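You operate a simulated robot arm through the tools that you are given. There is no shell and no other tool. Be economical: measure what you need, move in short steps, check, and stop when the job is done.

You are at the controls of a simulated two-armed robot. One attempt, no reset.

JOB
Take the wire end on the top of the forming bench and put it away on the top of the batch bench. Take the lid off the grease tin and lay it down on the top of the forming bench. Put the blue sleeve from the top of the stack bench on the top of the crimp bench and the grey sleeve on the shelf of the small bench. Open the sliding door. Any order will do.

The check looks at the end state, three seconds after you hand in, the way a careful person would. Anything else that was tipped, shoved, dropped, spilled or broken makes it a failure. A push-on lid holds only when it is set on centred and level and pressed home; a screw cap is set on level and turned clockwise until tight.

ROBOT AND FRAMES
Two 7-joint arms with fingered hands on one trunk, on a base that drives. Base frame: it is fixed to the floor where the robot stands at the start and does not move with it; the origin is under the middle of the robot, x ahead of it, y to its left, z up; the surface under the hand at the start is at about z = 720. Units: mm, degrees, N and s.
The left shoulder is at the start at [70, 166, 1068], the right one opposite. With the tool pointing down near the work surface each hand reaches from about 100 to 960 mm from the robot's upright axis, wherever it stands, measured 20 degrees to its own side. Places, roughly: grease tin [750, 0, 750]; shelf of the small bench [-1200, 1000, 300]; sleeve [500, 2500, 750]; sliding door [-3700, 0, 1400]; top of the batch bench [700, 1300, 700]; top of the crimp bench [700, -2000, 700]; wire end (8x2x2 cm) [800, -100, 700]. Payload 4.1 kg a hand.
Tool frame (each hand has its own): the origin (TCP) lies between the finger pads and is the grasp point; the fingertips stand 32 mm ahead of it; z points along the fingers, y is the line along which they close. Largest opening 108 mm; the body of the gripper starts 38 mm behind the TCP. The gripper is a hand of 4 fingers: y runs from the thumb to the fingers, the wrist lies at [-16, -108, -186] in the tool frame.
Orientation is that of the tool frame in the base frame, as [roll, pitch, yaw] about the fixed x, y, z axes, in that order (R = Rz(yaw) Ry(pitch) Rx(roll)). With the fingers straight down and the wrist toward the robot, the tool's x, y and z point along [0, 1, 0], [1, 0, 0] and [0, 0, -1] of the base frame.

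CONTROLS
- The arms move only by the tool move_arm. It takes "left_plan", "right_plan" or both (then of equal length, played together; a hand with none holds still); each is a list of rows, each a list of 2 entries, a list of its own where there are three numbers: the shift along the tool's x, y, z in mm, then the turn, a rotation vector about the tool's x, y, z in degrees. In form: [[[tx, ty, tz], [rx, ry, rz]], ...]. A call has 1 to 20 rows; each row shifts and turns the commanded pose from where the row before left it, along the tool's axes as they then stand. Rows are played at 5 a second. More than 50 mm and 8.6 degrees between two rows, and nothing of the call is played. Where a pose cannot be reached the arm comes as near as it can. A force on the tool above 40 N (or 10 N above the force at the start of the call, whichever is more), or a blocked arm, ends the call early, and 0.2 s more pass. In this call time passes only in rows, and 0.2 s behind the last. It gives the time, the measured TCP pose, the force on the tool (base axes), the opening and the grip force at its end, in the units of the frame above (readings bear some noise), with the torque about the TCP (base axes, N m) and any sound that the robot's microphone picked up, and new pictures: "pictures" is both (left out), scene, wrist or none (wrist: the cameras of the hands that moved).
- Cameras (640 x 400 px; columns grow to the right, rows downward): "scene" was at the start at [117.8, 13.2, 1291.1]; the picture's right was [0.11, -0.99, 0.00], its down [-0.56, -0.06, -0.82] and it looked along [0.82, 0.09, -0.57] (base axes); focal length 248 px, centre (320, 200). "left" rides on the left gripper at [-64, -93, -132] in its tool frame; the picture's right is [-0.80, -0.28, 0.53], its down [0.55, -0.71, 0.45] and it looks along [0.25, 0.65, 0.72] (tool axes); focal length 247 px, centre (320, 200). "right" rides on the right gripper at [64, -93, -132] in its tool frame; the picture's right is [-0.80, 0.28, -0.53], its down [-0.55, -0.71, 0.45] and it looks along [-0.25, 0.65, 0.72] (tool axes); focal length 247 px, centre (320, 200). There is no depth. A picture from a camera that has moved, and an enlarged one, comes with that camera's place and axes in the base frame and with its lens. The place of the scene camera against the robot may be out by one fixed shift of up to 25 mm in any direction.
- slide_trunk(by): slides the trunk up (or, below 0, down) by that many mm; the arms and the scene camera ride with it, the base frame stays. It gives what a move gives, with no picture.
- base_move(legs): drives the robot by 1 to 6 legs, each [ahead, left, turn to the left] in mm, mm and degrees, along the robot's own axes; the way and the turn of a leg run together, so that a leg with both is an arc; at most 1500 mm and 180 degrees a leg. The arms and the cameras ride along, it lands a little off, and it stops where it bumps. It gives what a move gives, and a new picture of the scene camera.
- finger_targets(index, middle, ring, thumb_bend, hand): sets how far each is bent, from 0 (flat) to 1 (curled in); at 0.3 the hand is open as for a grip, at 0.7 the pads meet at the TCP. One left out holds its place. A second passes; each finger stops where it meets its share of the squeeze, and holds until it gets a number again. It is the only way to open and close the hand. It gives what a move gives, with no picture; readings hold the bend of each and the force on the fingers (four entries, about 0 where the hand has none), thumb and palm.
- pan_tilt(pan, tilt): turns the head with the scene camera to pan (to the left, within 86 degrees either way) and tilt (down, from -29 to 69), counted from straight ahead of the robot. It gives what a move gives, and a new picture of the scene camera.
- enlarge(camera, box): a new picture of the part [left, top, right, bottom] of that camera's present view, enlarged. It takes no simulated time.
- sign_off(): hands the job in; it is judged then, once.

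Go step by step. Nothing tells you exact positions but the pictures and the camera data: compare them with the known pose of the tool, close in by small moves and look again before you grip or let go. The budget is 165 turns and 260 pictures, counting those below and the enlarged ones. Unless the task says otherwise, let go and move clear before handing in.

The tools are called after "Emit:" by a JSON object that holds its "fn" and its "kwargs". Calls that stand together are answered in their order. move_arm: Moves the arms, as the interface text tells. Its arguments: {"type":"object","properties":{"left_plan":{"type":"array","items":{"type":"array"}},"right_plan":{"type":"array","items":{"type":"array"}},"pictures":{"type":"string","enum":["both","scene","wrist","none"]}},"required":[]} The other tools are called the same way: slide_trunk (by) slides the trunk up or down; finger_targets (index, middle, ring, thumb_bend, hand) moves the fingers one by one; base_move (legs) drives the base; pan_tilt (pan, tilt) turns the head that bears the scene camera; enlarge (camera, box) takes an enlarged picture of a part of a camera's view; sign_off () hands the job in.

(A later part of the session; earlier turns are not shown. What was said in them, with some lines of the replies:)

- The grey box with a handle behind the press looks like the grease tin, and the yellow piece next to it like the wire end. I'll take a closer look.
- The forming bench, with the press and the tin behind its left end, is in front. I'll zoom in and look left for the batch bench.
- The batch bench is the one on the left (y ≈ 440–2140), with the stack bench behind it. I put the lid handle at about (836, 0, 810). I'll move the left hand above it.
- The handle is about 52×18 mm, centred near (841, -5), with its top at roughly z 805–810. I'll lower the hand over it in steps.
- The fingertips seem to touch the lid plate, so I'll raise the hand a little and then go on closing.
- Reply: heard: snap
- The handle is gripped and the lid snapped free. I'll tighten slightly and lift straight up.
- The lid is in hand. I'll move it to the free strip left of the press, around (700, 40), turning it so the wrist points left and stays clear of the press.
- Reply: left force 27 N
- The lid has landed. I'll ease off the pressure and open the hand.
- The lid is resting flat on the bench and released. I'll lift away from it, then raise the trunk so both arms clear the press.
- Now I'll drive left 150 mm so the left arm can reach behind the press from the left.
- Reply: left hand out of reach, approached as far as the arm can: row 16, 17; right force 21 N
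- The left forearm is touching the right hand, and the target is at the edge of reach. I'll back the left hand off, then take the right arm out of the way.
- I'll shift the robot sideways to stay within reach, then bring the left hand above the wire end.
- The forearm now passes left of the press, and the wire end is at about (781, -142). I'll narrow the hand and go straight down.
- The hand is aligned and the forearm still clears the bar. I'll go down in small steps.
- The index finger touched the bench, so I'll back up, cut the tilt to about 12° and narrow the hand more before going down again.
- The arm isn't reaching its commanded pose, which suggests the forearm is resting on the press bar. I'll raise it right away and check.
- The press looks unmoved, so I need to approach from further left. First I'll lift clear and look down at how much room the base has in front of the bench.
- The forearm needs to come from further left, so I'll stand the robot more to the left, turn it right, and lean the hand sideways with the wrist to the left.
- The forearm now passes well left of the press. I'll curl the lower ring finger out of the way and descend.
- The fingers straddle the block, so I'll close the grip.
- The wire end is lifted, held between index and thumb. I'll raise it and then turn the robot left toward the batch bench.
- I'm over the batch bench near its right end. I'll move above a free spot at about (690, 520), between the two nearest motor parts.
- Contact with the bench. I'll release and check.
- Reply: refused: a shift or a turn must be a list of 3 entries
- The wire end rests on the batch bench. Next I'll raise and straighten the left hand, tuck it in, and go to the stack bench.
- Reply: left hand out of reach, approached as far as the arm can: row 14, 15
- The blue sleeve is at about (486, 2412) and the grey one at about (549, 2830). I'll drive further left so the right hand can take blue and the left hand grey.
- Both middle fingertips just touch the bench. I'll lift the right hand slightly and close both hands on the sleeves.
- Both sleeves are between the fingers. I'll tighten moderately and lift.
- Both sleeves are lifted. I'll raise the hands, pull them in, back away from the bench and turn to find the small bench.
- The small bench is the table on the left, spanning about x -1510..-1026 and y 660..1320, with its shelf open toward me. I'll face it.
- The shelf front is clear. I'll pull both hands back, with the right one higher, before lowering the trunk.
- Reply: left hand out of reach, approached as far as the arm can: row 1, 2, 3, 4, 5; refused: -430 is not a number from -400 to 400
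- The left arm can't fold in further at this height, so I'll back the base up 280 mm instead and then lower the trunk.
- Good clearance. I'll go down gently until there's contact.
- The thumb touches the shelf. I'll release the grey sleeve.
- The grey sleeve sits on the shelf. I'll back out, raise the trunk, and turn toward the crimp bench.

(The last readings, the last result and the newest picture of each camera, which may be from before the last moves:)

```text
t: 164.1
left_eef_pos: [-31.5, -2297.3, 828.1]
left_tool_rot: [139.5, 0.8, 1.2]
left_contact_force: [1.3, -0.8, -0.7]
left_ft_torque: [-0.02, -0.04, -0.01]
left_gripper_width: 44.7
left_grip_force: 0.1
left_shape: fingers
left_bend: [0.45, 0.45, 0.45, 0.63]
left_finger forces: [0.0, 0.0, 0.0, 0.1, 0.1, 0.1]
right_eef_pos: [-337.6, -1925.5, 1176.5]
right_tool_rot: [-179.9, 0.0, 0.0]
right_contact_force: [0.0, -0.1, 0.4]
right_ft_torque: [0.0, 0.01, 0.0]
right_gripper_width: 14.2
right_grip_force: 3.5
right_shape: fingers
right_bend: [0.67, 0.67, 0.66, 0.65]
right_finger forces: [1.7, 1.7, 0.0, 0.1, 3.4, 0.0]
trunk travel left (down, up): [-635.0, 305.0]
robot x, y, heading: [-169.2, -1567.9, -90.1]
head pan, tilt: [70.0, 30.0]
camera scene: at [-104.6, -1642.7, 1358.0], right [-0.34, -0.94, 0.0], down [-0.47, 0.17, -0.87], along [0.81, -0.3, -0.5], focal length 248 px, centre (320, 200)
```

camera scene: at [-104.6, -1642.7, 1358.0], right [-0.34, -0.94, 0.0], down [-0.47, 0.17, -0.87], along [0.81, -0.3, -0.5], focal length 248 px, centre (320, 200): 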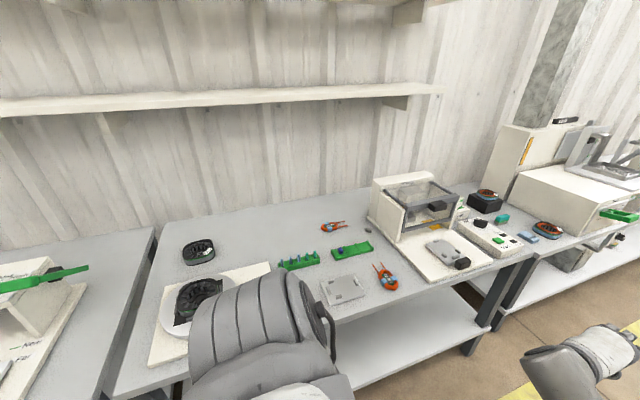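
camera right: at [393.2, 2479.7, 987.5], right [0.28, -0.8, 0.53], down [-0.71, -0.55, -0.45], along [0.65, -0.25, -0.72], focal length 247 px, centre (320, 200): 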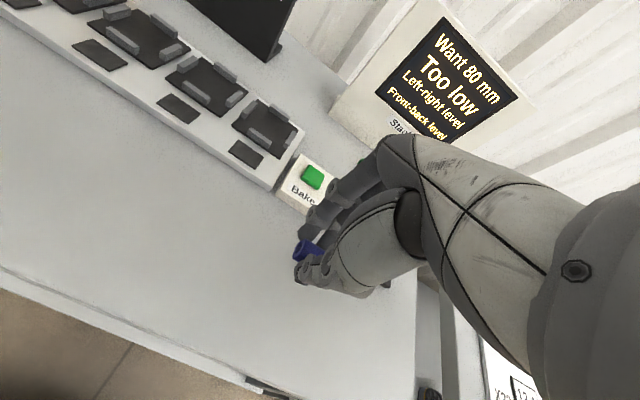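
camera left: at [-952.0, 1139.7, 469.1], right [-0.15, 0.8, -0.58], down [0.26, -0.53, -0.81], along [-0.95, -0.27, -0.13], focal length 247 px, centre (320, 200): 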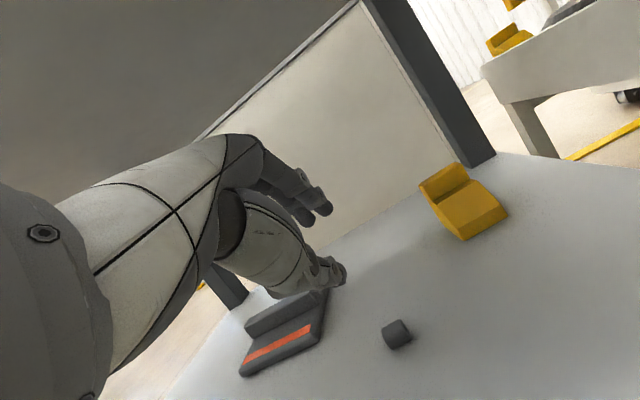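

The crimp bench spans about y -2620..-1300. A free spot for the blue sleeve is near (700, -1650). I'll raise the trunk, turn to face the bench and line up the right hand.

Emit:
{"fn": "slide_trunk", "kwargs": {"by": 200}}

Emit:
{"fn": "base_move", "kwargs": {"legs": [[0, 0, 90], [80, 130, 0]]}}

Emit:
{"fn": "pan_tilt", "kwargs": {"pan": -15, "tilt": 40}}

```text
t: 166.3
left_eef_pos: [-31.8, -2296.7, 1028.0]
left_tool_rot: [139.6, 0.8, 1.3]
left_contact_force: [0.6, -1.0, -0.6]
left_ft_torque: [0.04, -0.03, -0.03]
left_gripper_width: 44.4
left_grip_force: 0.1
left_shape: fingers
left_bend: [0.45, 0.45, 0.45, 0.63]
left_finger forces: [0.1, 0.0, 0.1, 0.1, 0.0, 0.0]
right_eef_pos: [-337.1, -1927.1, 1375.9]
right_tool_rot: [-179.9, -0.1, 0.0]
right_contact_force: [-0.3, -0.1, -0.4]
right_ft_torque: [0.02, 0.0, -0.01]
right_gripper_width: 14.4
right_grip_force: 3.1
right_shape: fingers
right_bend: [0.67, 0.67, 0.66, 0.65]
right_finger forces: [1.7, 1.8, 0.1, 0.0, 3.3, 0.0]
trunk travel left (down, up): [-835.0, 105.0]
robot x, y, heading: [-166.6, -1562.6, -90.0]
head pan, tilt: [70.0, 30.0]
```

```text
t: 171.6
left_eef_pos: [636.1, -1281.9, 1028.6]
left_tool_rot: [139.5, 0.8, 92.5]
left_contact_force: [0.2, -0.4, 0.9]
left_ft_torque: [-0.01, 0.01, -0.01]
left_gripper_width: 44.7
left_grip_force: 0.1
left_shape: fingers
left_bend: [0.45, 0.45, 0.45, 0.63]
left_finger forces: [0.1, 0.0, 0.0, 0.1, 0.1, 0.0]
right_eef_pos: [271.0, -1595.6, 1378.0]
right_tool_rot: [-179.9, -0.2, 91.0]
right_contact_force: [1.2, -1.2, -0.5]
right_ft_torque: [0.0, -0.01, 0.03]
right_gripper_width: 14.2
right_grip_force: 3.3
right_shape: fingers
right_bend: [0.67, 0.67, 0.66, 0.66]
right_finger forces: [1.6, 1.6, 0.0, 0.1, 3.2, 0.0]
trunk travel left (down, up): [-835.0, 105.0]
robot x, y, heading: [-93.6, -1434.4, 1.0]
head pan, tilt: [70.0, 30.0]
camera scene: at [-34.7, -1345.1, 1558.3], right [0.95, -0.32, 0.0], down [-0.16, -0.47, -0.87], along [0.28, 0.82, -0.5], focal length 248 px, centre (320, 200)
```

scene: 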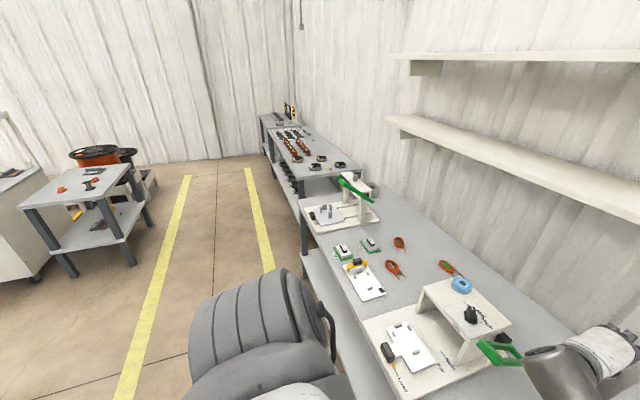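

```text
t: 173.2
left_eef_pos: [635.9, -1279.9, 1027.4]
left_tool_rot: [139.3, 0.8, 92.4]
left_contact_force: [-0.2, -0.3, 0.1]
left_ft_torque: [0.05, 0.01, 0.01]
left_gripper_width: 44.4
left_grip_force: 0.1
left_shape: fingers
left_bend: [0.45, 0.45, 0.45, 0.63]
left_finger forces: [0.0, 0.1, 0.1, 0.1, 0.0, 0.0]
right_eef_pos: [272.8, -1594.7, 1376.7]
right_tool_rot: [180.0, 0.0, 91.1]
right_contact_force: [0.7, -0.2, 0.3]
right_ft_torque: [0.02, 0.01, -0.01]
right_gripper_width: 14.1
right_grip_force: 3.3
right_shape: fingers
right_bend: [0.67, 0.67, 0.66, 0.66]
right_finger forces: [1.7, 1.7, 0.0, 0.0, 3.3, 0.1]
trunk travel left (down, up): [-835.0, 105.0]
robot x, y, heading: [-92.8, -1433.2, 0.9]
head pan, tilt: [-15.0, 40.0]
camera scene: at [19.8, -1449.1, 1542.7], right [-0.24, -0.97, 0.0], down [-0.62, 0.15, -0.77], along [0.74, -0.18, -0.64], focal length 248 px, centre (320, 200)
```

scene: 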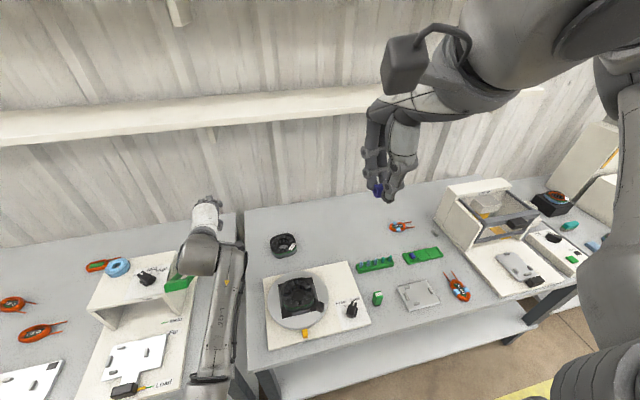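

Emit:
{"fn": "move_arm", "kwargs": {"right_plan": [[[-4.6, 33, 34], [0, 0, 0]], [[-4.6, 33, 34], [0, 0, 0]], [[-4.6, 33, 34], [0, 0, 0]], [[-4.6, 33, 34], [0, 0, 0]], [[-4.6, 33, 34], [0, 0, 0]], [[-4.6, 33, 34], [0, 0, 0]], [[-4.6, 33, 34], [0, 0, 0]], [[-4.6, 33, 34], [0, 0, 0]], [[-4.6, 33, 34], [0, 0, 0]], [[-4.6, 33, 34], [0, 0, 0]], [[-4.6, 33, 34], [0, 0, 0]], [[-4.6, 33, 34], [0, 0, 0]], [[-4.6, 33, 34], [0, 0, 0]], [[-4.6, 33, 34], [0, 0, 0]]], "pictures": "both"}}

```text
t: 176.2
left_eef_pos: [638.0, -1279.6, 1026.7]
left_tool_rot: [139.5, 0.9, 92.3]
left_contact_force: [0.1, 0.7, -0.1]
left_ft_torque: [0.03, -0.01, -0.02]
left_gripper_width: 44.9
left_grip_force: 0.1
left_shape: fingers
left_bend: [0.45, 0.45, 0.45, 0.63]
left_finger forces: [0.1, 0.0, 0.0, 0.0, 0.0, 0.0]
right_eef_pos: [735.0, -1647.5, 899.9]
right_tool_rot: [-179.9, 0.1, 91.3]
right_contact_force: [-0.2, 0.5, -0.2]
right_ft_torque: [-0.03, 0.01, -0.02]
right_gripper_width: 13.8
right_grip_force: 3.3
right_shape: fingers
right_bend: [0.67, 0.67, 0.66, 0.66]
right_finger forces: [1.7, 1.6, 0.1, 0.1, 3.1, 0.0]
trunk travel left (down, up): [-835.0, 105.0]
robot x, y, heading: [-94.3, -1433.4, 0.9]
head pan, tilt: [-15.0, 40.0]
camera scene: at [22.0, -1447.8, 1542.5], right [-0.24, -0.97, 0.0], down [-0.63, 0.15, -0.77], along [0.74, -0.18, -0.64], focal length 248 px, centre (320, 200)
camera right: at [642.8, -1586.5, 1030.6], right [0.3, -0.79, 0.53], down [-0.69, -0.56, -0.45], along [0.65, -0.24, -0.72], focal length 247 px, centre (320, 200)
```

scene: 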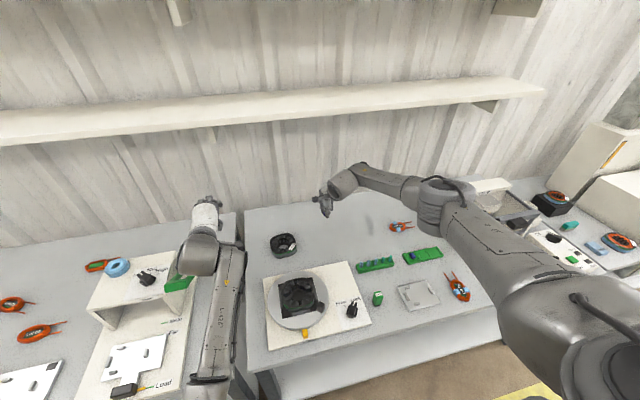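
right: 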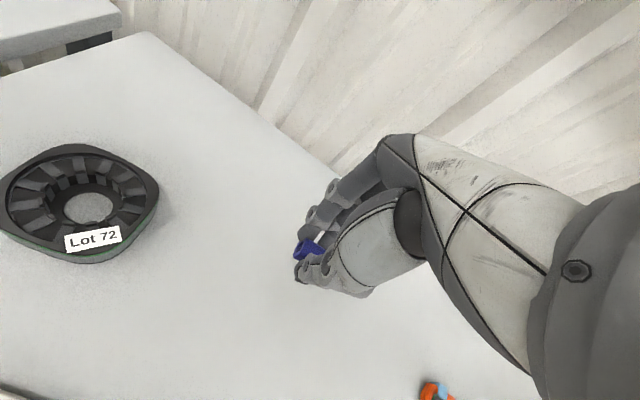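

The spot below is clear, so I'll lower.

Emit:
{"fn": "move_arm", "kwargs": {"right_plan": [[[0, 0, 43], [0, 0, 0]], [[0, 0, 43], [0, 0, 0]], [[0, 0, 40], [0, 0, 0]], [[0, 0, 6], [0, 0, 0]], [[0, 0, 4], [0, 0, 0]]], "pictures": "wrist"}}

```text
t: 177.4
left_eef_pos: [636.4, -1281.6, 1027.3]
left_tool_rot: [139.5, 0.8, 92.4]
left_contact_force: [-0.1, 0.4, 0.5]
left_ft_torque: [0.0, 0.0, 0.0]
left_gripper_width: 44.3
left_grip_force: 0.1
left_shape: fingers
left_bend: [0.45, 0.45, 0.45, 0.63]
left_finger forces: [0.0, 0.1, 0.0, 0.1, 0.0, 0.0]
right_eef_pos: [714.5, -1644.2, 784.9]
right_tool_rot: [180.0, 0.1, 91.0]
right_contact_force: [1.2, 1.0, -0.7]
right_ft_torque: [0.03, -0.01, -0.01]
right_gripper_width: 13.9
right_grip_force: 3.1
right_shape: fingers
right_bend: [0.67, 0.67, 0.66, 0.66]
right_finger forces: [1.6, 1.6, 0.1, 0.0, 3.1, 0.0]
right hand out of reach, approached as far as the arm can: row 2, 3, 5
trunk travel left (down, up): [-835.0, 105.0]
robot x, y, heading: [-92.6, -1436.4, 1.1]
head pan, tilt: [-15.0, 40.0]
camera right: at [622.1, -1582.0, 916.5], right [0.3, -0.79, 0.53], down [-0.69, -0.56, -0.45], along [0.65, -0.24, -0.72], focal length 247 px, centre (320, 200)
```

right: 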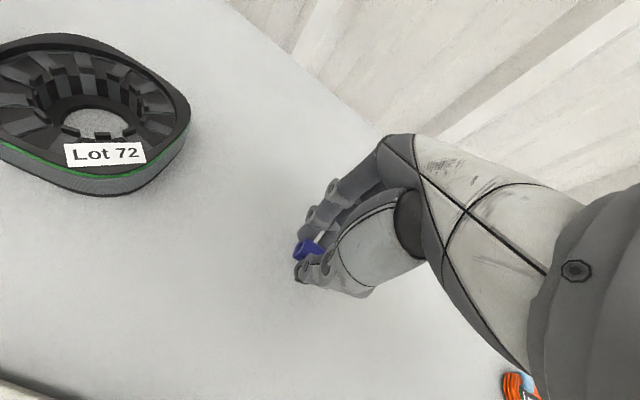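

Emit:
{"fn": "move_arm", "kwargs": {"right_plan": [[[0, -30, 0], [0, 0, 0]], [[0, -25, 0], [0, 0, 0]]], "pictures": "wrist"}}

```text
t: 178.0
left_eef_pos: [635.8, -1280.1, 1028.9]
left_tool_rot: [139.5, 0.8, 92.3]
left_contact_force: [0.5, -0.4, 0.5]
left_ft_torque: [0.01, -0.01, -0.01]
left_gripper_width: 44.5
left_grip_force: 0.1
left_shape: fingers
left_bend: [0.45, 0.45, 0.45, 0.63]
left_finger forces: [0.0, 0.0, 0.0, 0.0, 0.0, 0.0]
right_eef_pos: [660.1, -1644.7, 785.5]
right_tool_rot: [-179.9, 0.1, 91.2]
right_contact_force: [0.1, -0.5, -0.5]
right_ft_torque: [0.03, 0.0, 0.01]
right_gripper_width: 13.3
right_grip_force: 2.5
right_shape: fingers
right_bend: [0.67, 0.67, 0.66, 0.66]
right_finger forces: [1.4, 1.5, 0.1, 0.0, 3.1, 0.0]
trunk travel left (down, up): [-835.0, 105.0]
robot x, y, heading: [-94.5, -1432.1, 1.1]
head pan, tilt: [-15.0, 40.0]
camera right: at [567.6, -1583.6, 916.4], right [0.3, -0.79, 0.53], down [-0.69, -0.56, -0.45], along [0.65, -0.24, -0.72], focal length 247 px, centre (320, 200)
```

right: 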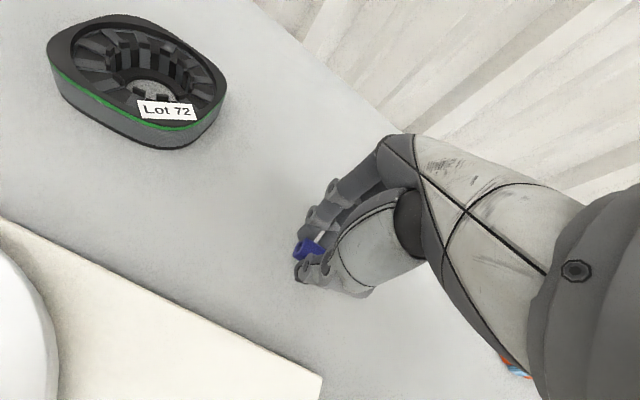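

Emit:
{"fn": "move_arm", "kwargs": {"right_plan": [[[0, 0, 12], [0, 0, 0]], [[0, 0, 8], [0, 0, 0]], [[0, 0, 4], [0, 0, 0]], [[0, 0, 3], [0, 0, 0]]], "pictures": "none"}}

```text
t: 179.0
left_eef_pos: [636.2, -1280.6, 1027.9]
left_tool_rot: [139.5, 0.8, 92.4]
left_contact_force: [-0.1, 0.3, 0.7]
left_ft_torque: [-0.01, 0.04, -0.03]
left_gripper_width: 44.7
left_grip_force: 0.0
left_shape: fingers
left_bend: [0.45, 0.45, 0.45, 0.63]
left_finger forces: [0.0, 0.1, 0.0, 0.0, 0.0, 0.1]
right_eef_pos: [660.5, -1644.4, 757.5]
right_tool_rot: [-179.9, 0.0, 91.1]
right_contact_force: [0.0, 0.3, 0.1]
right_ft_torque: [-0.03, -0.01, 0.01]
right_gripper_width: 13.5
right_grip_force: 3.4
right_shape: fingers
right_bend: [0.67, 0.67, 0.66, 0.66]
right_finger forces: [1.4, 1.6, 0.1, 0.0, 3.1, 0.0]
trunk travel left (down, up): [-835.0, 105.0]
robot x, y, heading: [-92.4, -1432.1, 1.1]
head pan, tilt: [-15.0, 40.0]
```

Emit:
{"fn": "move_arm", "kwargs": {"right_plan": [[[0, 0, 1.5], [0, 0, 0]]], "pictures": "none"}}

Emit:
{"fn": "finger_targets", "kwargs": {"hand": "right", "index": 0.56, "middle": 0.56, "ring": 0.56, "thumb_bend": 0.56}}

Emit:
{"fn": "move_arm", "kwargs": {"right_plan": [[[0, 0, -10], [0, 0, 0]], [[0, 0, -25], [0, 0, 0]], [[0, 0, -40], [0, 0, 0]], [[0, 0, -45], [0, 0, 0]], [[0, 0, -45], [0, 0, 0]]], "pictures": "wrist"}}

```text
t: 179.4
left_eef_pos: [636.3, -1280.4, 1027.7]
left_tool_rot: [139.5, 0.9, 92.3]
left_contact_force: [0.4, -0.3, 0.4]
left_ft_torque: [-0.02, -0.01, 0.01]
left_gripper_width: 44.3
left_grip_force: 0.1
left_shape: fingers
left_bend: [0.45, 0.45, 0.45, 0.63]
left_finger forces: [0.0, 0.0, 0.0, 0.1, 0.0, 0.1]
right_eef_pos: [660.0, -1644.7, 756.6]
right_tool_rot: [-179.9, 0.0, 91.0]
right_contact_force: [-0.4, -0.5, 0.4]
right_ft_torque: [0.03, -0.02, -0.02]
right_gripper_width: 13.7
right_grip_force: 2.9
right_shape: fingers
right_bend: [0.67, 0.67, 0.66, 0.66]
right_finger forces: [1.5, 1.5, 0.0, 0.1, 3.1, 0.1]
trunk travel left (down, up): [-835.0, 105.0]
robot x, y, heading: [-89.8, -1433.7, 1.2]
head pan, tilt: [-15.0, 40.0]
```

```text
t: 180.4
left_eef_pos: [637.2, -1281.4, 1028.2]
left_tool_rot: [139.4, 0.8, 92.5]
left_contact_force: [0.1, 0.5, -0.4]
left_ft_torque: [0.01, 0.0, 0.01]
left_gripper_width: 44.6
left_grip_force: 0.1
left_shape: fingers
left_bend: [0.45, 0.45, 0.45, 0.63]
left_finger forces: [0.0, 0.0, 0.0, 0.0, 0.1, 0.0]
right_eef_pos: [660.3, -1645.3, 758.0]
right_tool_rot: [180.0, -0.1, 91.1]
right_contact_force: [0.0, -0.6, 1.0]
right_ft_torque: [0.0, -0.01, -0.01]
right_gripper_width: 38.9
right_grip_force: 0.3
right_shape: fingers
right_bend: [0.56, 0.56, 0.56, 0.56]
right_finger forces: [0.0, 0.4, 0.0, 0.1, 0.0, 0.1]
trunk travel left (down, up): [-835.0, 105.0]
robot x, y, heading: [-93.4, -1430.4, 1.1]
head pan, tilt: [-15.0, 40.0]
```

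```text
t: 181.6
left_eef_pos: [635.4, -1281.3, 1028.9]
left_tool_rot: [139.5, 0.8, 92.4]
left_contact_force: [-1.2, 0.1, -0.1]
left_ft_torque: [0.03, 0.0, -0.03]
left_gripper_width: 44.7
left_grip_force: 0.0
left_shape: fingers
left_bend: [0.45, 0.45, 0.45, 0.63]
left_finger forces: [0.0, 0.1, 0.0, 0.0, 0.1, 0.1]
right_eef_pos: [658.5, -1643.0, 922.9]
right_tool_rot: [-179.8, 0.0, 91.1]
right_contact_force: [-0.4, 0.7, -0.1]
right_ft_torque: [0.0, 0.0, -0.01]
right_gripper_width: 39.4
right_grip_force: 0.1
right_shape: fingers
right_bend: [0.56, 0.56, 0.56, 0.56]
right_finger forces: [0.1, 0.0, 0.1, 0.0, 0.0, 0.0]
trunk travel left (down, up): [-835.0, 105.0]
robot x, y, heading: [-92.2, -1434.2, 1.2]
head pan, tilt: [-15.0, 40.0]
camera right: at [565.9, -1581.9, 1053.8], right [0.3, -0.79, 0.53], down [-0.7, -0.56, -0.45], along [0.65, -0.24, -0.72], focal length 247 px, centre (320, 200)
```

right: 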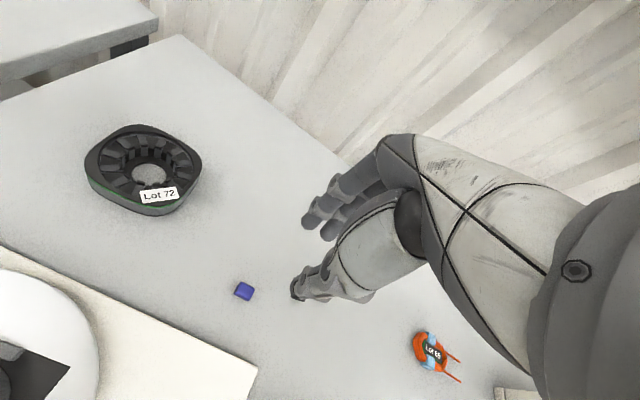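

The blue sleeve is placed. I'll tuck the right arm, then drive to the sliding door at about x -3700.

Emit:
{"fn": "move_arm", "kwargs": {"right_plan": [[[0, -15, -45], [0, 0, 0]], [[0, -20, -45], [0, 0, 0]], [[0, -25, -42], [0, 0, 0]], [[0, -30, -38], [0, 0, 0]], [[0, -30, -35], [0, 0, 0]], [[0, -35, -30], [0, 0, 0]], [[0, -40, -10], [0, 0, 0]], [[0, -40, 0], [0, 0, 0]]], "pictures": "none"}}

Emit:
{"fn": "base_move", "kwargs": {"legs": [[-120, 0, 0], [0, 0, 89], [1430, 0, 0], [0, 0, 90]]}}

Emit:
{"fn": "pan_tilt", "kwargs": {"pan": 0, "tilt": 15}}

```text
t: 183.4
left_eef_pos: [636.1, -1281.6, 1029.8]
left_tool_rot: [139.5, 0.9, 92.4]
left_contact_force: [-1.3, 0.3, 0.0]
left_ft_torque: [-0.02, -0.01, 0.02]
left_gripper_width: 44.6
left_grip_force: 0.1
left_shape: fingers
left_bend: [0.45, 0.45, 0.45, 0.63]
left_finger forces: [0.0, 0.0, 0.1, 0.0, 0.0, 0.1]
right_eef_pos: [425.8, -1647.5, 1167.9]
right_tool_rot: [-180.0, 0.0, 91.1]
right_contact_force: [0.2, 0.0, 1.1]
right_ft_torque: [0.0, -0.01, 0.0]
right_gripper_width: 39.2
right_grip_force: 0.1
right_shape: fingers
right_bend: [0.56, 0.56, 0.56, 0.56]
right_finger forces: [0.0, 0.1, 0.1, 0.0, 0.0, 0.0]
trunk travel left (down, up): [-835.0, 105.0]
robot x, y, heading: [-93.0, -1430.8, 0.8]
head pan, tilt: [-15.0, 40.0]
```

```text
t: 198.9
left_eef_pos: [-974.5, -127.8, 1027.8]
left_tool_rot: [139.5, 0.8, -89.3]
left_contact_force: [1.1, 0.0, -0.5]
left_ft_torque: [-0.01, -0.02, 0.02]
left_gripper_width: 44.3
left_grip_force: 0.1
left_shape: fingers
left_bend: [0.45, 0.45, 0.45, 0.63]
left_finger forces: [0.1, 0.0, 0.0, 0.0, 0.1, 0.1]
right_eef_pos: [-753.9, 232.6, 1167.9]
right_tool_rot: [-180.0, 0.1, -90.6]
right_contact_force: [-0.5, 0.7, -0.5]
right_ft_torque: [0.01, -0.02, -0.02]
right_gripper_width: 39.0
right_grip_force: 0.0
right_shape: fingers
right_bend: [0.56, 0.56, 0.56, 0.56]
right_finger forces: [0.0, 0.1, 0.0, 0.0, 0.1, 0.0]
trunk travel left (down, up): [-835.0, 105.0]
robot x, y, heading: [-242.5, 5.7, 179.3]
head pan, tilt: [-15.0, 40.0]
camera scene: at [-393.8, 29.9, 1542.7], right [0.27, 0.96, 0.0], down [0.62, -0.17, -0.77], along [-0.74, 0.21, -0.64], focal length 248 px, centre (320, 200)
```

scene: 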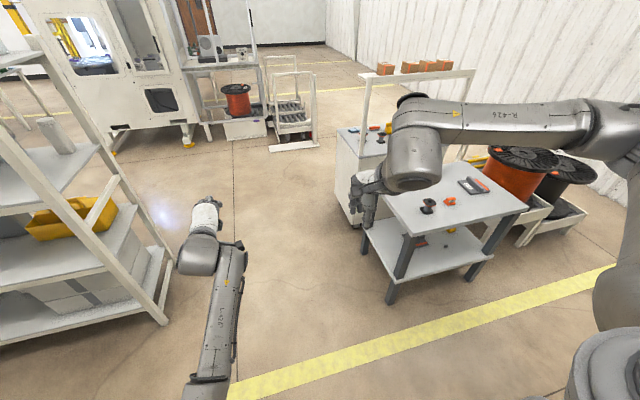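

```text
t: 199.8
left_eef_pos: [-974.3, -126.7, 1027.5]
left_tool_rot: [139.5, 0.8, -89.3]
left_contact_force: [0.2, -0.6, 0.3]
left_ft_torque: [0.03, -0.03, -0.03]
left_gripper_width: 44.3
left_grip_force: 0.1
left_shape: fingers
left_bend: [0.45, 0.45, 0.45, 0.63]
left_finger forces: [0.0, 0.1, 0.0, 0.0, 0.0, 0.1]
right_eef_pos: [-752.4, 232.1, 1167.4]
right_tool_rot: [179.9, 0.0, -90.7]
right_contact_force: [-0.4, -0.6, 0.2]
right_ft_torque: [0.0, 0.0, -0.01]
right_gripper_width: 39.0
right_grip_force: 0.0
right_shape: fingers
right_bend: [0.56, 0.56, 0.56, 0.56]
right_finger forces: [0.0, 0.0, 0.0, 0.1, 0.1, 0.1]
trunk travel left (down, up): [-835.0, 105.0]
robot x, y, heading: [-242.5, 1.5, 179.5]
head pan, tilt: [0.0, 15.0]
camera scene: at [-405.3, 8.0, 1582.2], right [0.01, 1.0, 0.0], down [0.26, 0.0, -0.97], along [-0.97, 0.01, -0.26], focal length 248 px, centre (320, 200)
```

scene: 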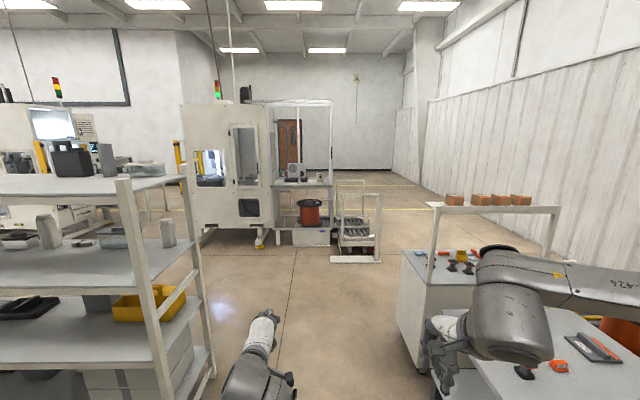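

Emit:
{"fn": "base_move", "kwargs": {"legs": [[1400, 0, 0.5], [500, 0, 0]]}}

Emit:
{"fn": "enlarge", "kwargs": {"camera": "scene", "box": [120, 40, 440, 320]}}

```text
t: 209.3
left_eef_pos: [-2874.1, -114.5, 1028.2]
left_tool_rot: [139.5, 0.8, -88.7]
left_contact_force: [0.0, -0.6, 0.2]
left_ft_torque: [0.0, 0.0, 0.03]
left_gripper_width: 44.7
left_grip_force: 0.0
left_shape: fingers
left_bend: [0.45, 0.45, 0.45, 0.63]
left_finger forces: [0.0, 0.1, 0.1, 0.0, 0.0, 0.1]
right_eef_pos: [-2657.4, 247.3, 1168.0]
right_tool_rot: [-179.9, 0.0, -90.2]
right_contact_force: [-0.7, 0.4, 0.7]
right_ft_torque: [0.01, 0.0, 0.0]
right_gripper_width: 39.3
right_grip_force: 0.0
right_shape: fingers
right_bend: [0.56, 0.56, 0.56, 0.56]
right_finger forces: [0.0, 0.0, 0.0, 0.0, 0.1, 0.0]
trunk travel left (down, up): [-835.0, 105.0]
robot x, y, heading: [-2144.0, 26.0, 180.3]
head pan, tilt: [0.0, 15.0]
camera scene: at [-2305.9, 26.8, 1582.3], right [0.0, 1.0, 0.0], down [0.26, 0.0, -0.97], along [-0.97, 0.0, -0.26], focal length 248 px, centre (320, 200)
```

scene: 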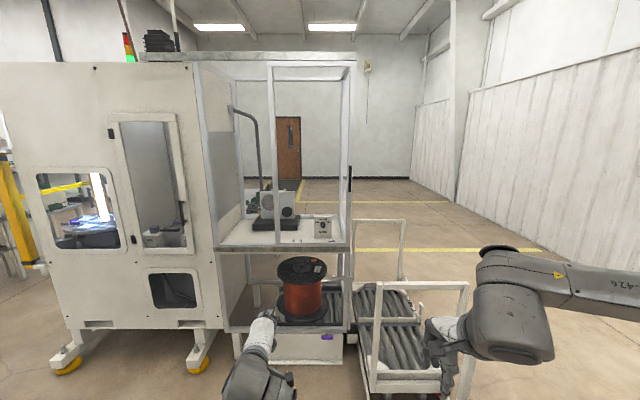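

```text
1.43 times, centred on (280, 180) of scene
camera zoom: at [-2305.9, 26.8, 1582.3], right [0.0, 1.0, 0.0], down [0.26, 0.0, -0.97], along [-0.97, 0.0, -0.26], focal length 354 px, centre (377, 229)
```

zoom: 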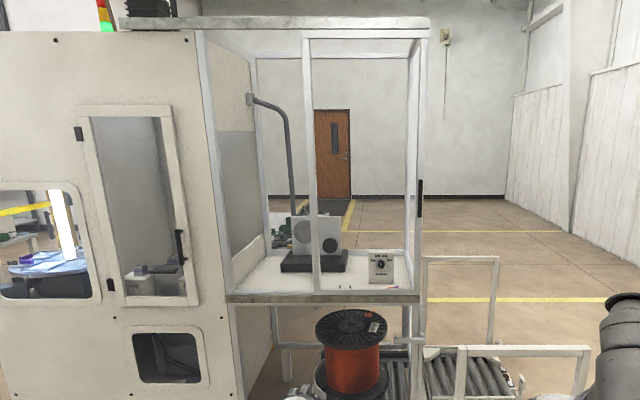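

The glass enclosure at about (-3700, 0) has a black handle at its right edge. I'll look closer to see which face it's on.

Emit:
{"fn": "enlarge", "kwargs": {"camera": "scene", "box": [210, 50, 380, 260]}}

Emit:
{"fn": "base_move", "kwargs": {"legs": [[300, -250, 0]]}}

```text
1.90 times, centred on (295, 155) of scene
camera zoom: at [-2305.9, 26.8, 1582.3], right [0.0, 1.0, 0.0], down [0.26, 0.0, -0.97], along [-0.97, 0.0, -0.26], focal length 472 px, centre (368, 286)
```

zoom: 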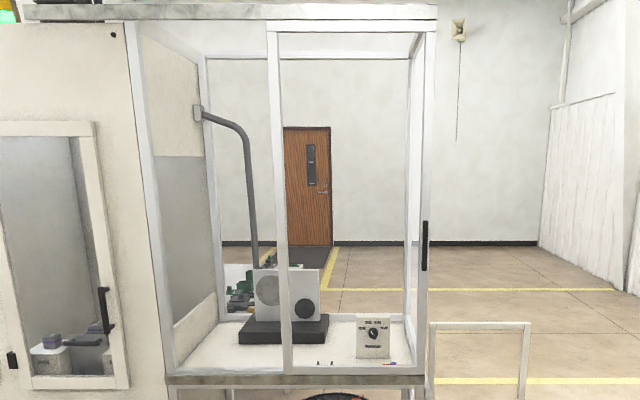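

```text
t: 211.8
left_eef_pos: [-3175.9, 135.5, 1029.7]
left_tool_rot: [139.5, 0.9, -88.9]
left_contact_force: [-0.2, 0.3, -0.3]
left_ft_torque: [0.02, -0.02, -0.02]
left_gripper_width: 44.7
left_grip_force: 0.1
left_shape: fingers
left_bend: [0.45, 0.45, 0.45, 0.63]
left_finger forces: [0.1, 0.0, 0.0, 0.0, 0.0, 0.0]
right_eef_pos: [-2957.7, 497.8, 1167.9]
right_tool_rot: [179.9, 0.0, -90.1]
right_contact_force: [0.1, -0.4, -1.0]
right_ft_torque: [0.03, -0.01, 0.01]
right_gripper_width: 39.0
right_grip_force: 0.1
right_shape: fingers
right_bend: [0.56, 0.56, 0.56, 0.56]
right_finger forces: [0.0, 0.0, 0.1, 0.1, 0.0, 0.1]
trunk travel left (down, up): [-835.0, 105.0]
robot x, y, heading: [-2447.3, 271.7, 180.1]
head pan, tilt: [0.0, 15.0]
camera scene: at [-2608.1, 276.7, 1582.3], right [0.0, 1.0, 0.0], down [0.26, 0.0, -0.97], along [-0.97, 0.0, -0.26], focal length 248 px, centre (320, 200)
```

scene: 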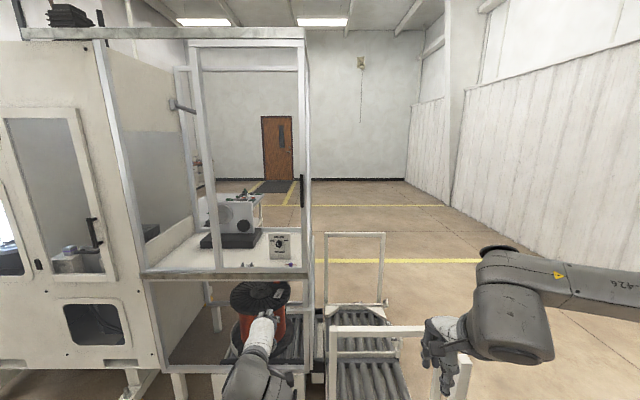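

The door is the right half of the front: a panel from about y -234 to 195, with the handle on its right stile at about (-3730, 195, 1333). It slides left. I'll point the left hand forward at handle height.

Emit:
{"fn": "move_arm", "kwargs": {"left_plan": [[[0, 30.9, -36.8], [-8, 0, 0]], [[0, 35.7, -32.1], [-8, 0, 0]], [[0, 39.8, -26.8], [-8, 0, 0]], [[0, 43.1, -21], [-8, 0, 0]], [[0, 45.7, -14.8], [-8, 0, 0]], [[0, 47.3, -8.3], [-8, 0, 0]]], "pictures": "both"}}

```text
t: 213.4
left_eef_pos: [-3180.4, 92.6, 1320.8]
left_tool_rot: [90.2, -4.8, -85.4]
left_contact_force: [0.3, -0.1, 0.7]
left_ft_torque: [0.02, 0.01, 0.02]
left_gripper_width: 44.9
left_grip_force: 0.1
left_shape: fingers
left_bend: [0.45, 0.45, 0.45, 0.63]
left_finger forces: [0.0, 0.0, 0.0, 0.1, 0.0, 0.0]
right_eef_pos: [-2958.7, 498.0, 1168.5]
right_tool_rot: [179.9, 0.0, -90.1]
right_contact_force: [-0.7, 0.0, -0.2]
right_ft_torque: [-0.02, 0.0, 0.01]
right_gripper_width: 39.1
right_grip_force: 0.1
right_shape: fingers
right_bend: [0.56, 0.56, 0.56, 0.56]
right_finger forces: [0.0, 0.0, 0.0, 0.1, 0.0, 0.1]
trunk travel left (down, up): [-835.0, 105.0]
robot x, y, heading: [-2444.4, 275.6, 179.8]
head pan, tilt: [0.0, 15.0]
stopped in row 6 (left hand): the arm was blocked; the commanded pose is now the measured one
camera scene: at [-2608.3, 276.9, 1582.3], right [0.0, 1.0, 0.0], down [0.26, 0.0, -0.97], along [-0.97, 0.0, -0.26], focal length 248 px, centre (320, 200)
camera left: at [-3052.5, 158.6, 1222.4], right [-0.59, 0.73, -0.35], down [-0.4, -0.64, -0.66], along [-0.7, -0.25, 0.67], focal length 247 px, centre (320, 200)
```

scene: 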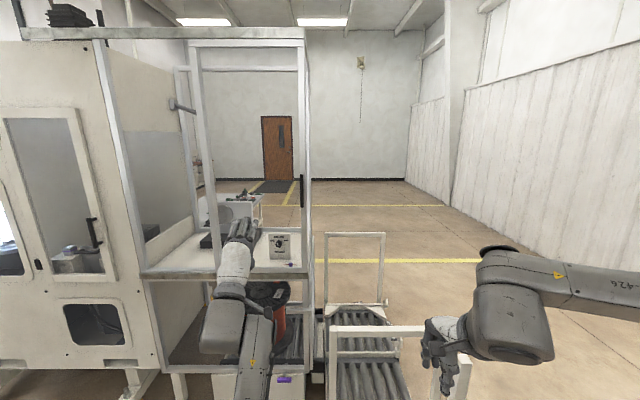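
left: 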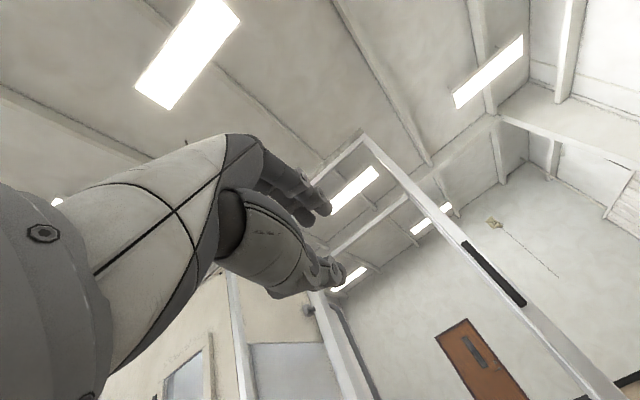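

The left camera agrees: the handle is at y≈200, z≈1276–1433. I'll move closer and to the right so the fingers come up beside the handle.

Emit:
{"fn": "base_move", "kwargs": {"legs": [[300, -170, 0]]}}

Emit:
{"fn": "enlarge", "kwargs": {"camera": "left", "box": [0, 0, 640, 400]}}

```text
t: 215.7
left_eef_pos: [-3477.9, 266.0, 1318.8]
left_tool_rot: [90.2, -4.8, -85.3]
left_contact_force: [0.1, -0.1, -0.8]
left_ft_torque: [-0.03, 0.02, -0.02]
left_gripper_width: 44.7
left_grip_force: 0.1
left_shape: fingers
left_bend: [0.45, 0.45, 0.45, 0.63]
left_finger forces: [0.0, 0.0, 0.0, 0.0, 0.1, 0.0]
right_eef_pos: [-3257.2, 671.7, 1167.6]
right_tool_rot: [-180.0, 0.1, -90.0]
right_contact_force: [-0.2, 0.3, 0.7]
right_ft_torque: [0.01, 0.0, -0.01]
right_gripper_width: 39.2
right_grip_force: 0.0
right_shape: fingers
right_bend: [0.56, 0.56, 0.56, 0.56]
right_finger forces: [0.0, 0.0, 0.0, 0.0, 0.0, 0.0]
trunk travel left (down, up): [-835.0, 105.0]
robot x, y, heading: [-2743.2, 448.6, -179.9]
head pan, tilt: [0.0, 15.0]
camera scene: at [-2906.2, 451.3, 1582.4], right [0.0, 1.0, 0.0], down [0.26, 0.0, -0.97], along [-0.97, 0.0, -0.26], focal length 248 px, centre (320, 200)
```

scene: 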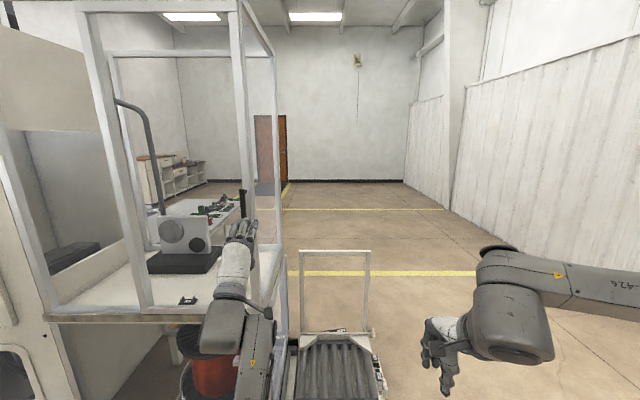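

```text
1.00 times, centred on (320, 200) of left (not enlarged: the box is as wide or as high as the picture)
camera zoom: at [-3350.0, 331.9, 1221.9], right [-0.59, 0.73, -0.35], down [-0.39, -0.64, -0.66], along [-0.7, -0.25, 0.67], focal length 247 px, centre (320, 200)
```

zoom: 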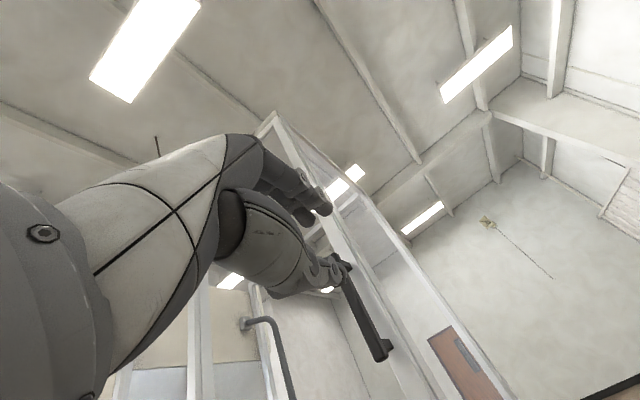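

The handle bar is at about x -3660, y 196. I'll advance 165 mm so the fingertips are just beside it.

Emit:
{"fn": "base_move", "kwargs": {"legs": [[165, 0, 0]]}}

Emit:
{"fn": "enlarge", "kwargs": {"camera": "left", "box": [0, 0, 640, 400]}}

```text
t: 217.1
left_eef_pos: [-3639.0, 262.8, 1320.3]
left_tool_rot: [90.1, -5.0, -85.3]
left_contact_force: [0.4, 0.2, 0.1]
left_ft_torque: [0.02, -0.02, 0.01]
left_gripper_width: 44.7
left_grip_force: 0.0
left_shape: fingers
left_bend: [0.45, 0.45, 0.45, 0.63]
left_finger forces: [0.0, 0.0, 0.1, 0.0, 0.1, 0.0]
right_eef_pos: [-3419.7, 670.8, 1168.1]
right_tool_rot: [179.9, 0.0, -89.9]
right_contact_force: [-0.2, 0.9, 1.0]
right_ft_torque: [0.03, -0.01, 0.01]
right_gripper_width: 39.1
right_grip_force: 0.0
right_shape: fingers
right_bend: [0.56, 0.56, 0.56, 0.56]
right_finger forces: [0.0, 0.1, 0.0, 0.0, 0.1, 0.0]
trunk travel left (down, up): [-835.0, 105.0]
robot x, y, heading: [-2907.6, 449.8, -179.8]
head pan, tilt: [0.0, 15.0]
camera scene: at [-3067.7, 451.3, 1582.5], right [0.0, 1.0, 0.0], down [0.26, 0.0, -0.97], along [-0.97, 0.0, -0.26], focal length 248 px, centre (320, 200)
```

scene: 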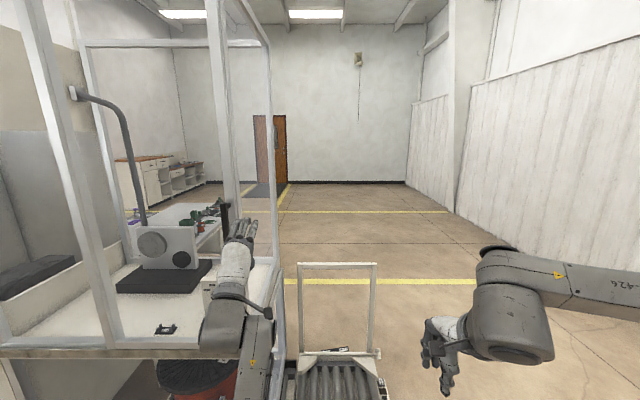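

```text
1.00 times, centred on (320, 200) of left (not enlarged: the box is as wide or as high as the picture)
camera zoom: at [-3511.8, 330.7, 1222.8], right [-0.59, 0.72, -0.35], down [-0.39, -0.64, -0.66], along [-0.7, -0.25, 0.67], focal length 247 px, centre (320, 200)
```

zoom: 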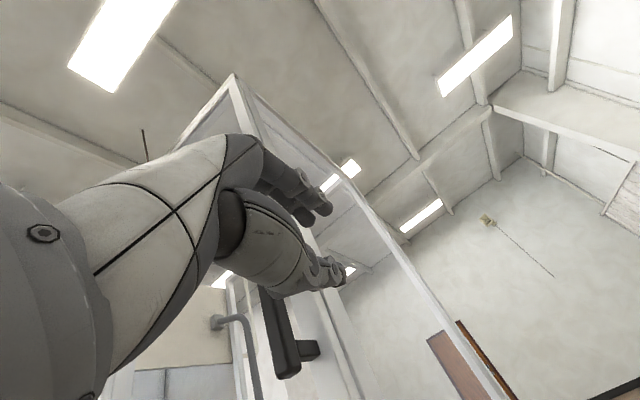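

The fingers are right beside the bar. I'll strafe left to bring them into contact and start pushing.

Emit:
{"fn": "base_move", "kwargs": {"legs": [[0, 70, 0]]}}

Emit:
{"fn": "enlarge", "kwargs": {"camera": "left", "box": [0, 0, 640, 400]}}

```text
t: 218.1
left_eef_pos: [-3640.4, 199.6, 1319.9]
left_tool_rot: [90.2, -5.0, -85.4]
left_contact_force: [0.0, 0.5, 0.7]
left_ft_torque: [-0.01, 0.01, 0.06]
left_gripper_width: 45.1
left_grip_force: 0.1
left_shape: fingers
left_bend: [0.45, 0.45, 0.45, 0.63]
left_finger forces: [0.1, 0.0, 0.0, 0.0, 0.0, 0.0]
right_eef_pos: [-3421.8, 606.4, 1166.6]
right_tool_rot: [-180.0, -0.1, -90.0]
right_contact_force: [0.0, 0.5, -1.0]
right_ft_torque: [-0.02, -0.03, 0.04]
right_gripper_width: 39.5
right_grip_force: 0.0
right_shape: fingers
right_bend: [0.56, 0.56, 0.56, 0.56]
right_finger forces: [0.0, 0.1, 0.0, 0.1, 0.0, 0.0]
trunk travel left (down, up): [-835.0, 105.0]
robot x, y, heading: [-2907.0, 375.3, -179.9]
head pan, tilt: [0.0, 15.0]
camera scene: at [-3069.7, 387.0, 1582.2], right [0.0, 1.0, 0.0], down [0.26, 0.0, -0.97], along [-0.97, 0.0, -0.26], focal length 248 px, centre (320, 200)
```

scene: 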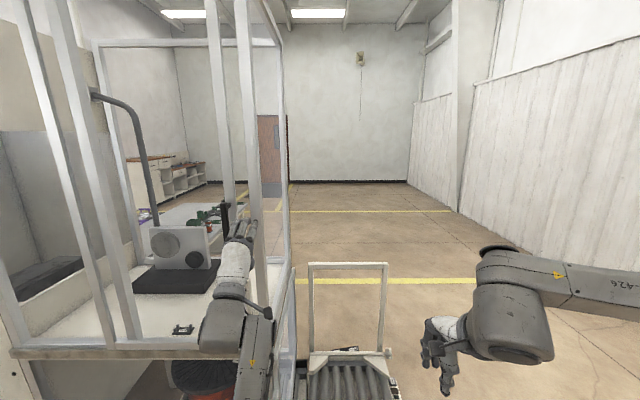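

```text
1.00 times, centred on (320, 200) of left (not enlarged: the box is as wide or as high as the picture)
camera zoom: at [-3513.4, 265.5, 1222.4], right [-0.59, 0.72, -0.35], down [-0.39, -0.64, -0.66], along [-0.7, -0.25, 0.67], focal length 247 px, centre (320, 200)
```

zoom: 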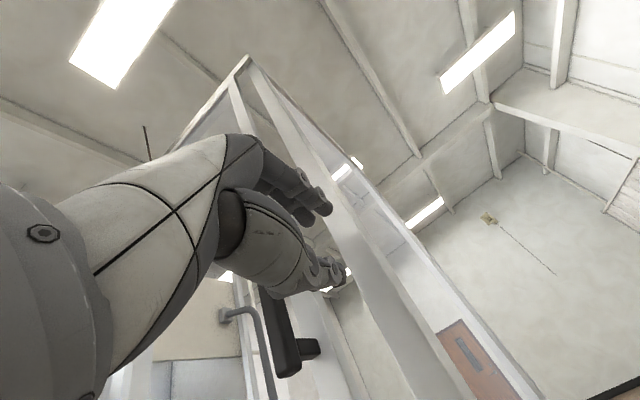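

The door is moving with little force. I'll keep strafing left.

Emit:
{"fn": "base_move", "kwargs": {"legs": [[0, 180, 0], [0, 170, 0]]}}

```text
t: 220.7
left_eef_pos: [-3640.9, -146.1, 1319.1]
left_tool_rot: [90.1, -5.1, -85.5]
left_contact_force: [1.1, 24.5, -3.5]
left_ft_torque: [-1.06, -0.05, -0.5]
left_gripper_width: 44.8
left_grip_force: 13.1
left_shape: fingers
left_bend: [0.45, 0.45, 0.43, 0.63]
left_finger forces: [0.0, 0.0, 26.5, 0.0, 0.0, 0.1]
right_eef_pos: [-3419.9, 258.6, 1166.6]
right_tool_rot: [-179.9, -0.1, -90.1]
right_contact_force: [0.8, 0.0, -0.2]
right_ft_torque: [0.0, 0.01, 0.04]
right_gripper_width: 39.4
right_grip_force: 0.0
right_shape: fingers
right_bend: [0.56, 0.56, 0.56, 0.56]
right_finger forces: [0.0, 0.0, 0.0, 0.0, 0.0, 0.0]
trunk travel left (down, up): [-835.0, 105.0]
robot x, y, heading: [-2906.2, 28.2, -180.0]
head pan, tilt: [0.0, 15.0]
camera scene: at [-3069.7, 39.5, 1582.2], right [0.0, 1.0, 0.0], down [0.26, 0.0, -0.97], along [-0.97, 0.0, -0.26], focal length 248 px, centre (320, 200)
```

scene: 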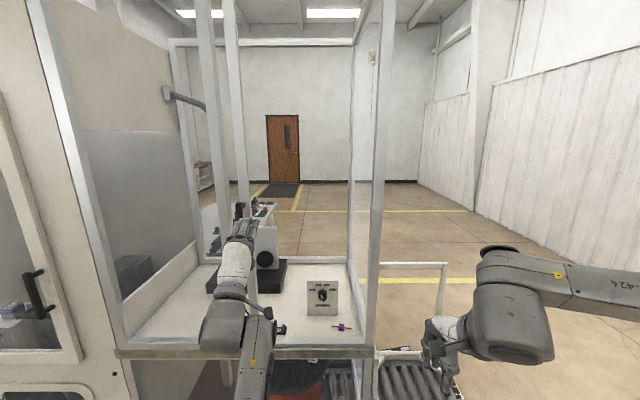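

Emit:
{"fn": "base_move", "kwargs": {"legs": [[0, 20, 0]]}}

Emit:
{"fn": "enlarge", "kwargs": {"camera": "left", "box": [0, 0, 640, 400]}}

```text
t: 221.5
left_eef_pos: [-3642.7, -146.7, 1322.3]
left_tool_rot: [89.8, -5.5, -86.7]
left_contact_force: [2.7, 25.4, -4.5]
left_ft_torque: [-1.04, 0.0, -0.53]
left_gripper_width: 44.9
left_grip_force: 13.7
left_shape: fingers
left_bend: [0.45, 0.45, 0.45, 0.63]
left_finger forces: [0.0, 0.1, 27.1, 0.0, 0.1, 0.1]
right_eef_pos: [-3417.6, 247.2, 1165.7]
right_tool_rot: [-180.0, -0.2, -90.5]
right_contact_force: [0.2, 0.6, 0.6]
right_ft_torque: [0.06, 0.02, 0.01]
right_gripper_width: 39.1
right_grip_force: 0.1
right_shape: fingers
right_bend: [0.56, 0.56, 0.56, 0.56]
right_finger forces: [0.1, 0.0, 0.0, 0.0, 0.0, 0.1]
trunk travel left (down, up): [-835.0, 105.0]
robot x, y, heading: [-2904.8, 15.2, 179.4]
head pan, tilt: [0.0, 15.0]
stopped in leg 1: the force on the tool passed its limit at 50 N (the readings are from after the stop); the commanded pose is now the measured one
camera scene: at [-3068.9, 25.1, 1582.3], right [0.01, 1.0, 0.0], down [0.26, 0.0, -0.97], along [-0.97, 0.01, -0.26], focal length 248 px, centre (320, 200)
```

scene: 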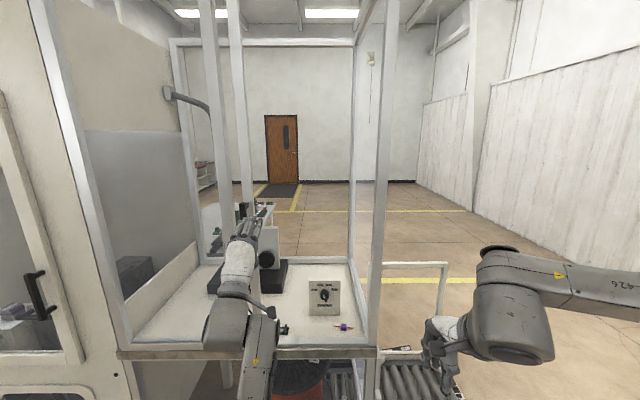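

```text
1.00 times, centred on (320, 200) of left (not enlarged: the box is as wide or as high as the picture)
camera zoom: at [-3513.5, -84.3, 1224.5], right [-0.58, 0.74, -0.36], down [-0.42, -0.64, -0.65], along [-0.7, -0.23, 0.67], focal length 247 px, centre (320, 200)
```

zoom: 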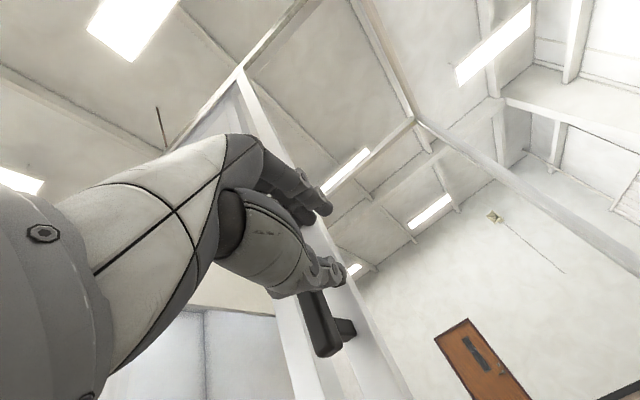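

The door is at its end stop, fully open. I'll move off the handle and back away.

Emit:
{"fn": "base_move", "kwargs": {"legs": [[0, -40, 0], [-500, 0, 0]]}}

Emit:
{"fn": "enlarge", "kwargs": {"camera": "scene", "box": [100, 20, 440, 300]}}

```text
t: 224.9
left_eef_pos: [-3145.6, -116.0, 1321.4]
left_tool_rot: [89.9, -5.3, -86.8]
left_contact_force: [0.5, -0.8, -0.3]
left_ft_torque: [0.01, 0.02, -0.01]
left_gripper_width: 45.0
left_grip_force: 0.1
left_shape: fingers
left_bend: [0.45, 0.45, 0.45, 0.63]
left_finger forces: [0.0, 0.0, 0.0, 0.0, 0.0, 0.0]
right_eef_pos: [-2922.6, 281.4, 1166.6]
right_tool_rot: [-179.8, -0.1, -90.4]
right_contact_force: [0.3, 0.1, 0.2]
right_ft_torque: [0.0, -0.02, -0.01]
right_gripper_width: 39.2
right_grip_force: 0.1
right_shape: fingers
right_bend: [0.56, 0.56, 0.56, 0.56]
right_finger forces: [0.0, 0.0, 0.0, 0.0, 0.1, 0.0]
trunk travel left (down, up): [-835.0, 105.0]
robot x, y, heading: [-2407.9, 54.1, 179.7]
head pan, tilt: [0.0, 15.0]
camera scene: at [-2572.8, 58.1, 1582.1], right [0.01, 1.0, 0.0], down [0.26, 0.0, -0.97], along [-0.97, 0.01, -0.26], focal length 248 px, centre (320, 200)
```

scene: 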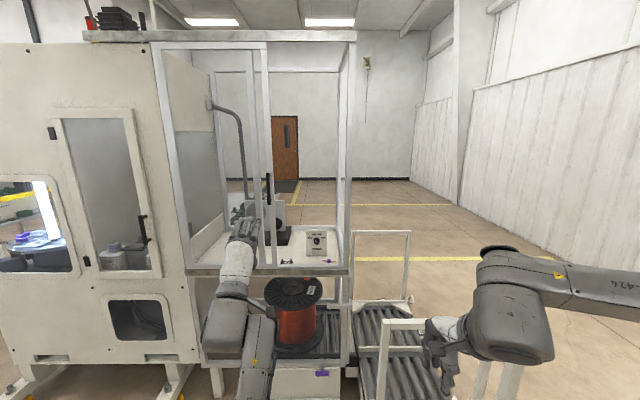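

```text
1.43 times, centred on (270, 160) of scene
camera zoom: at [-2572.8, 58.1, 1582.1], right [0.01, 1.0, 0.0], down [0.26, 0.0, -0.97], along [-0.97, 0.01, -0.26], focal length 354 px, centre (391, 257)
```

zoom: 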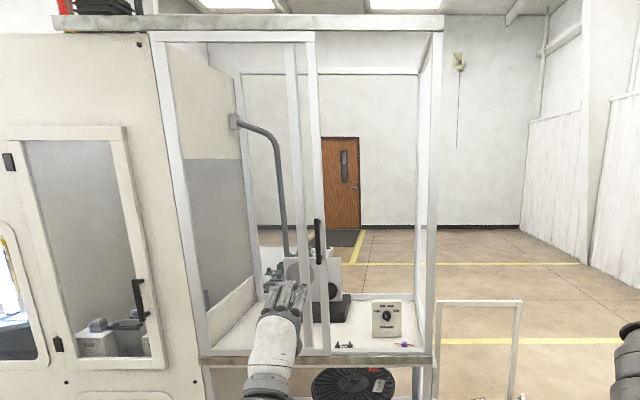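

The door's right half is open, the hands are clear, and every other item was checked as it was placed. I'm handing in.

Emit:
{"fn": "sign_off", "kwargs": {}}

```text
The job is handed in.
```

The job is handed in with all five tasks done:
- **Wire end:** it lies on the batch bench.
- **Tin lid:** it lies flat on the forming bench.
- **Blue sleeve:** it is on the crimp bench.
- **Grey sleeve:** it is on the small bench's shelf.
- **Sliding door:** it is open to its stop.

While I was reaching for the wire end, the left forearm apparently rested briefly on the forming press. The press looked unmoved in the pictures afterwards.
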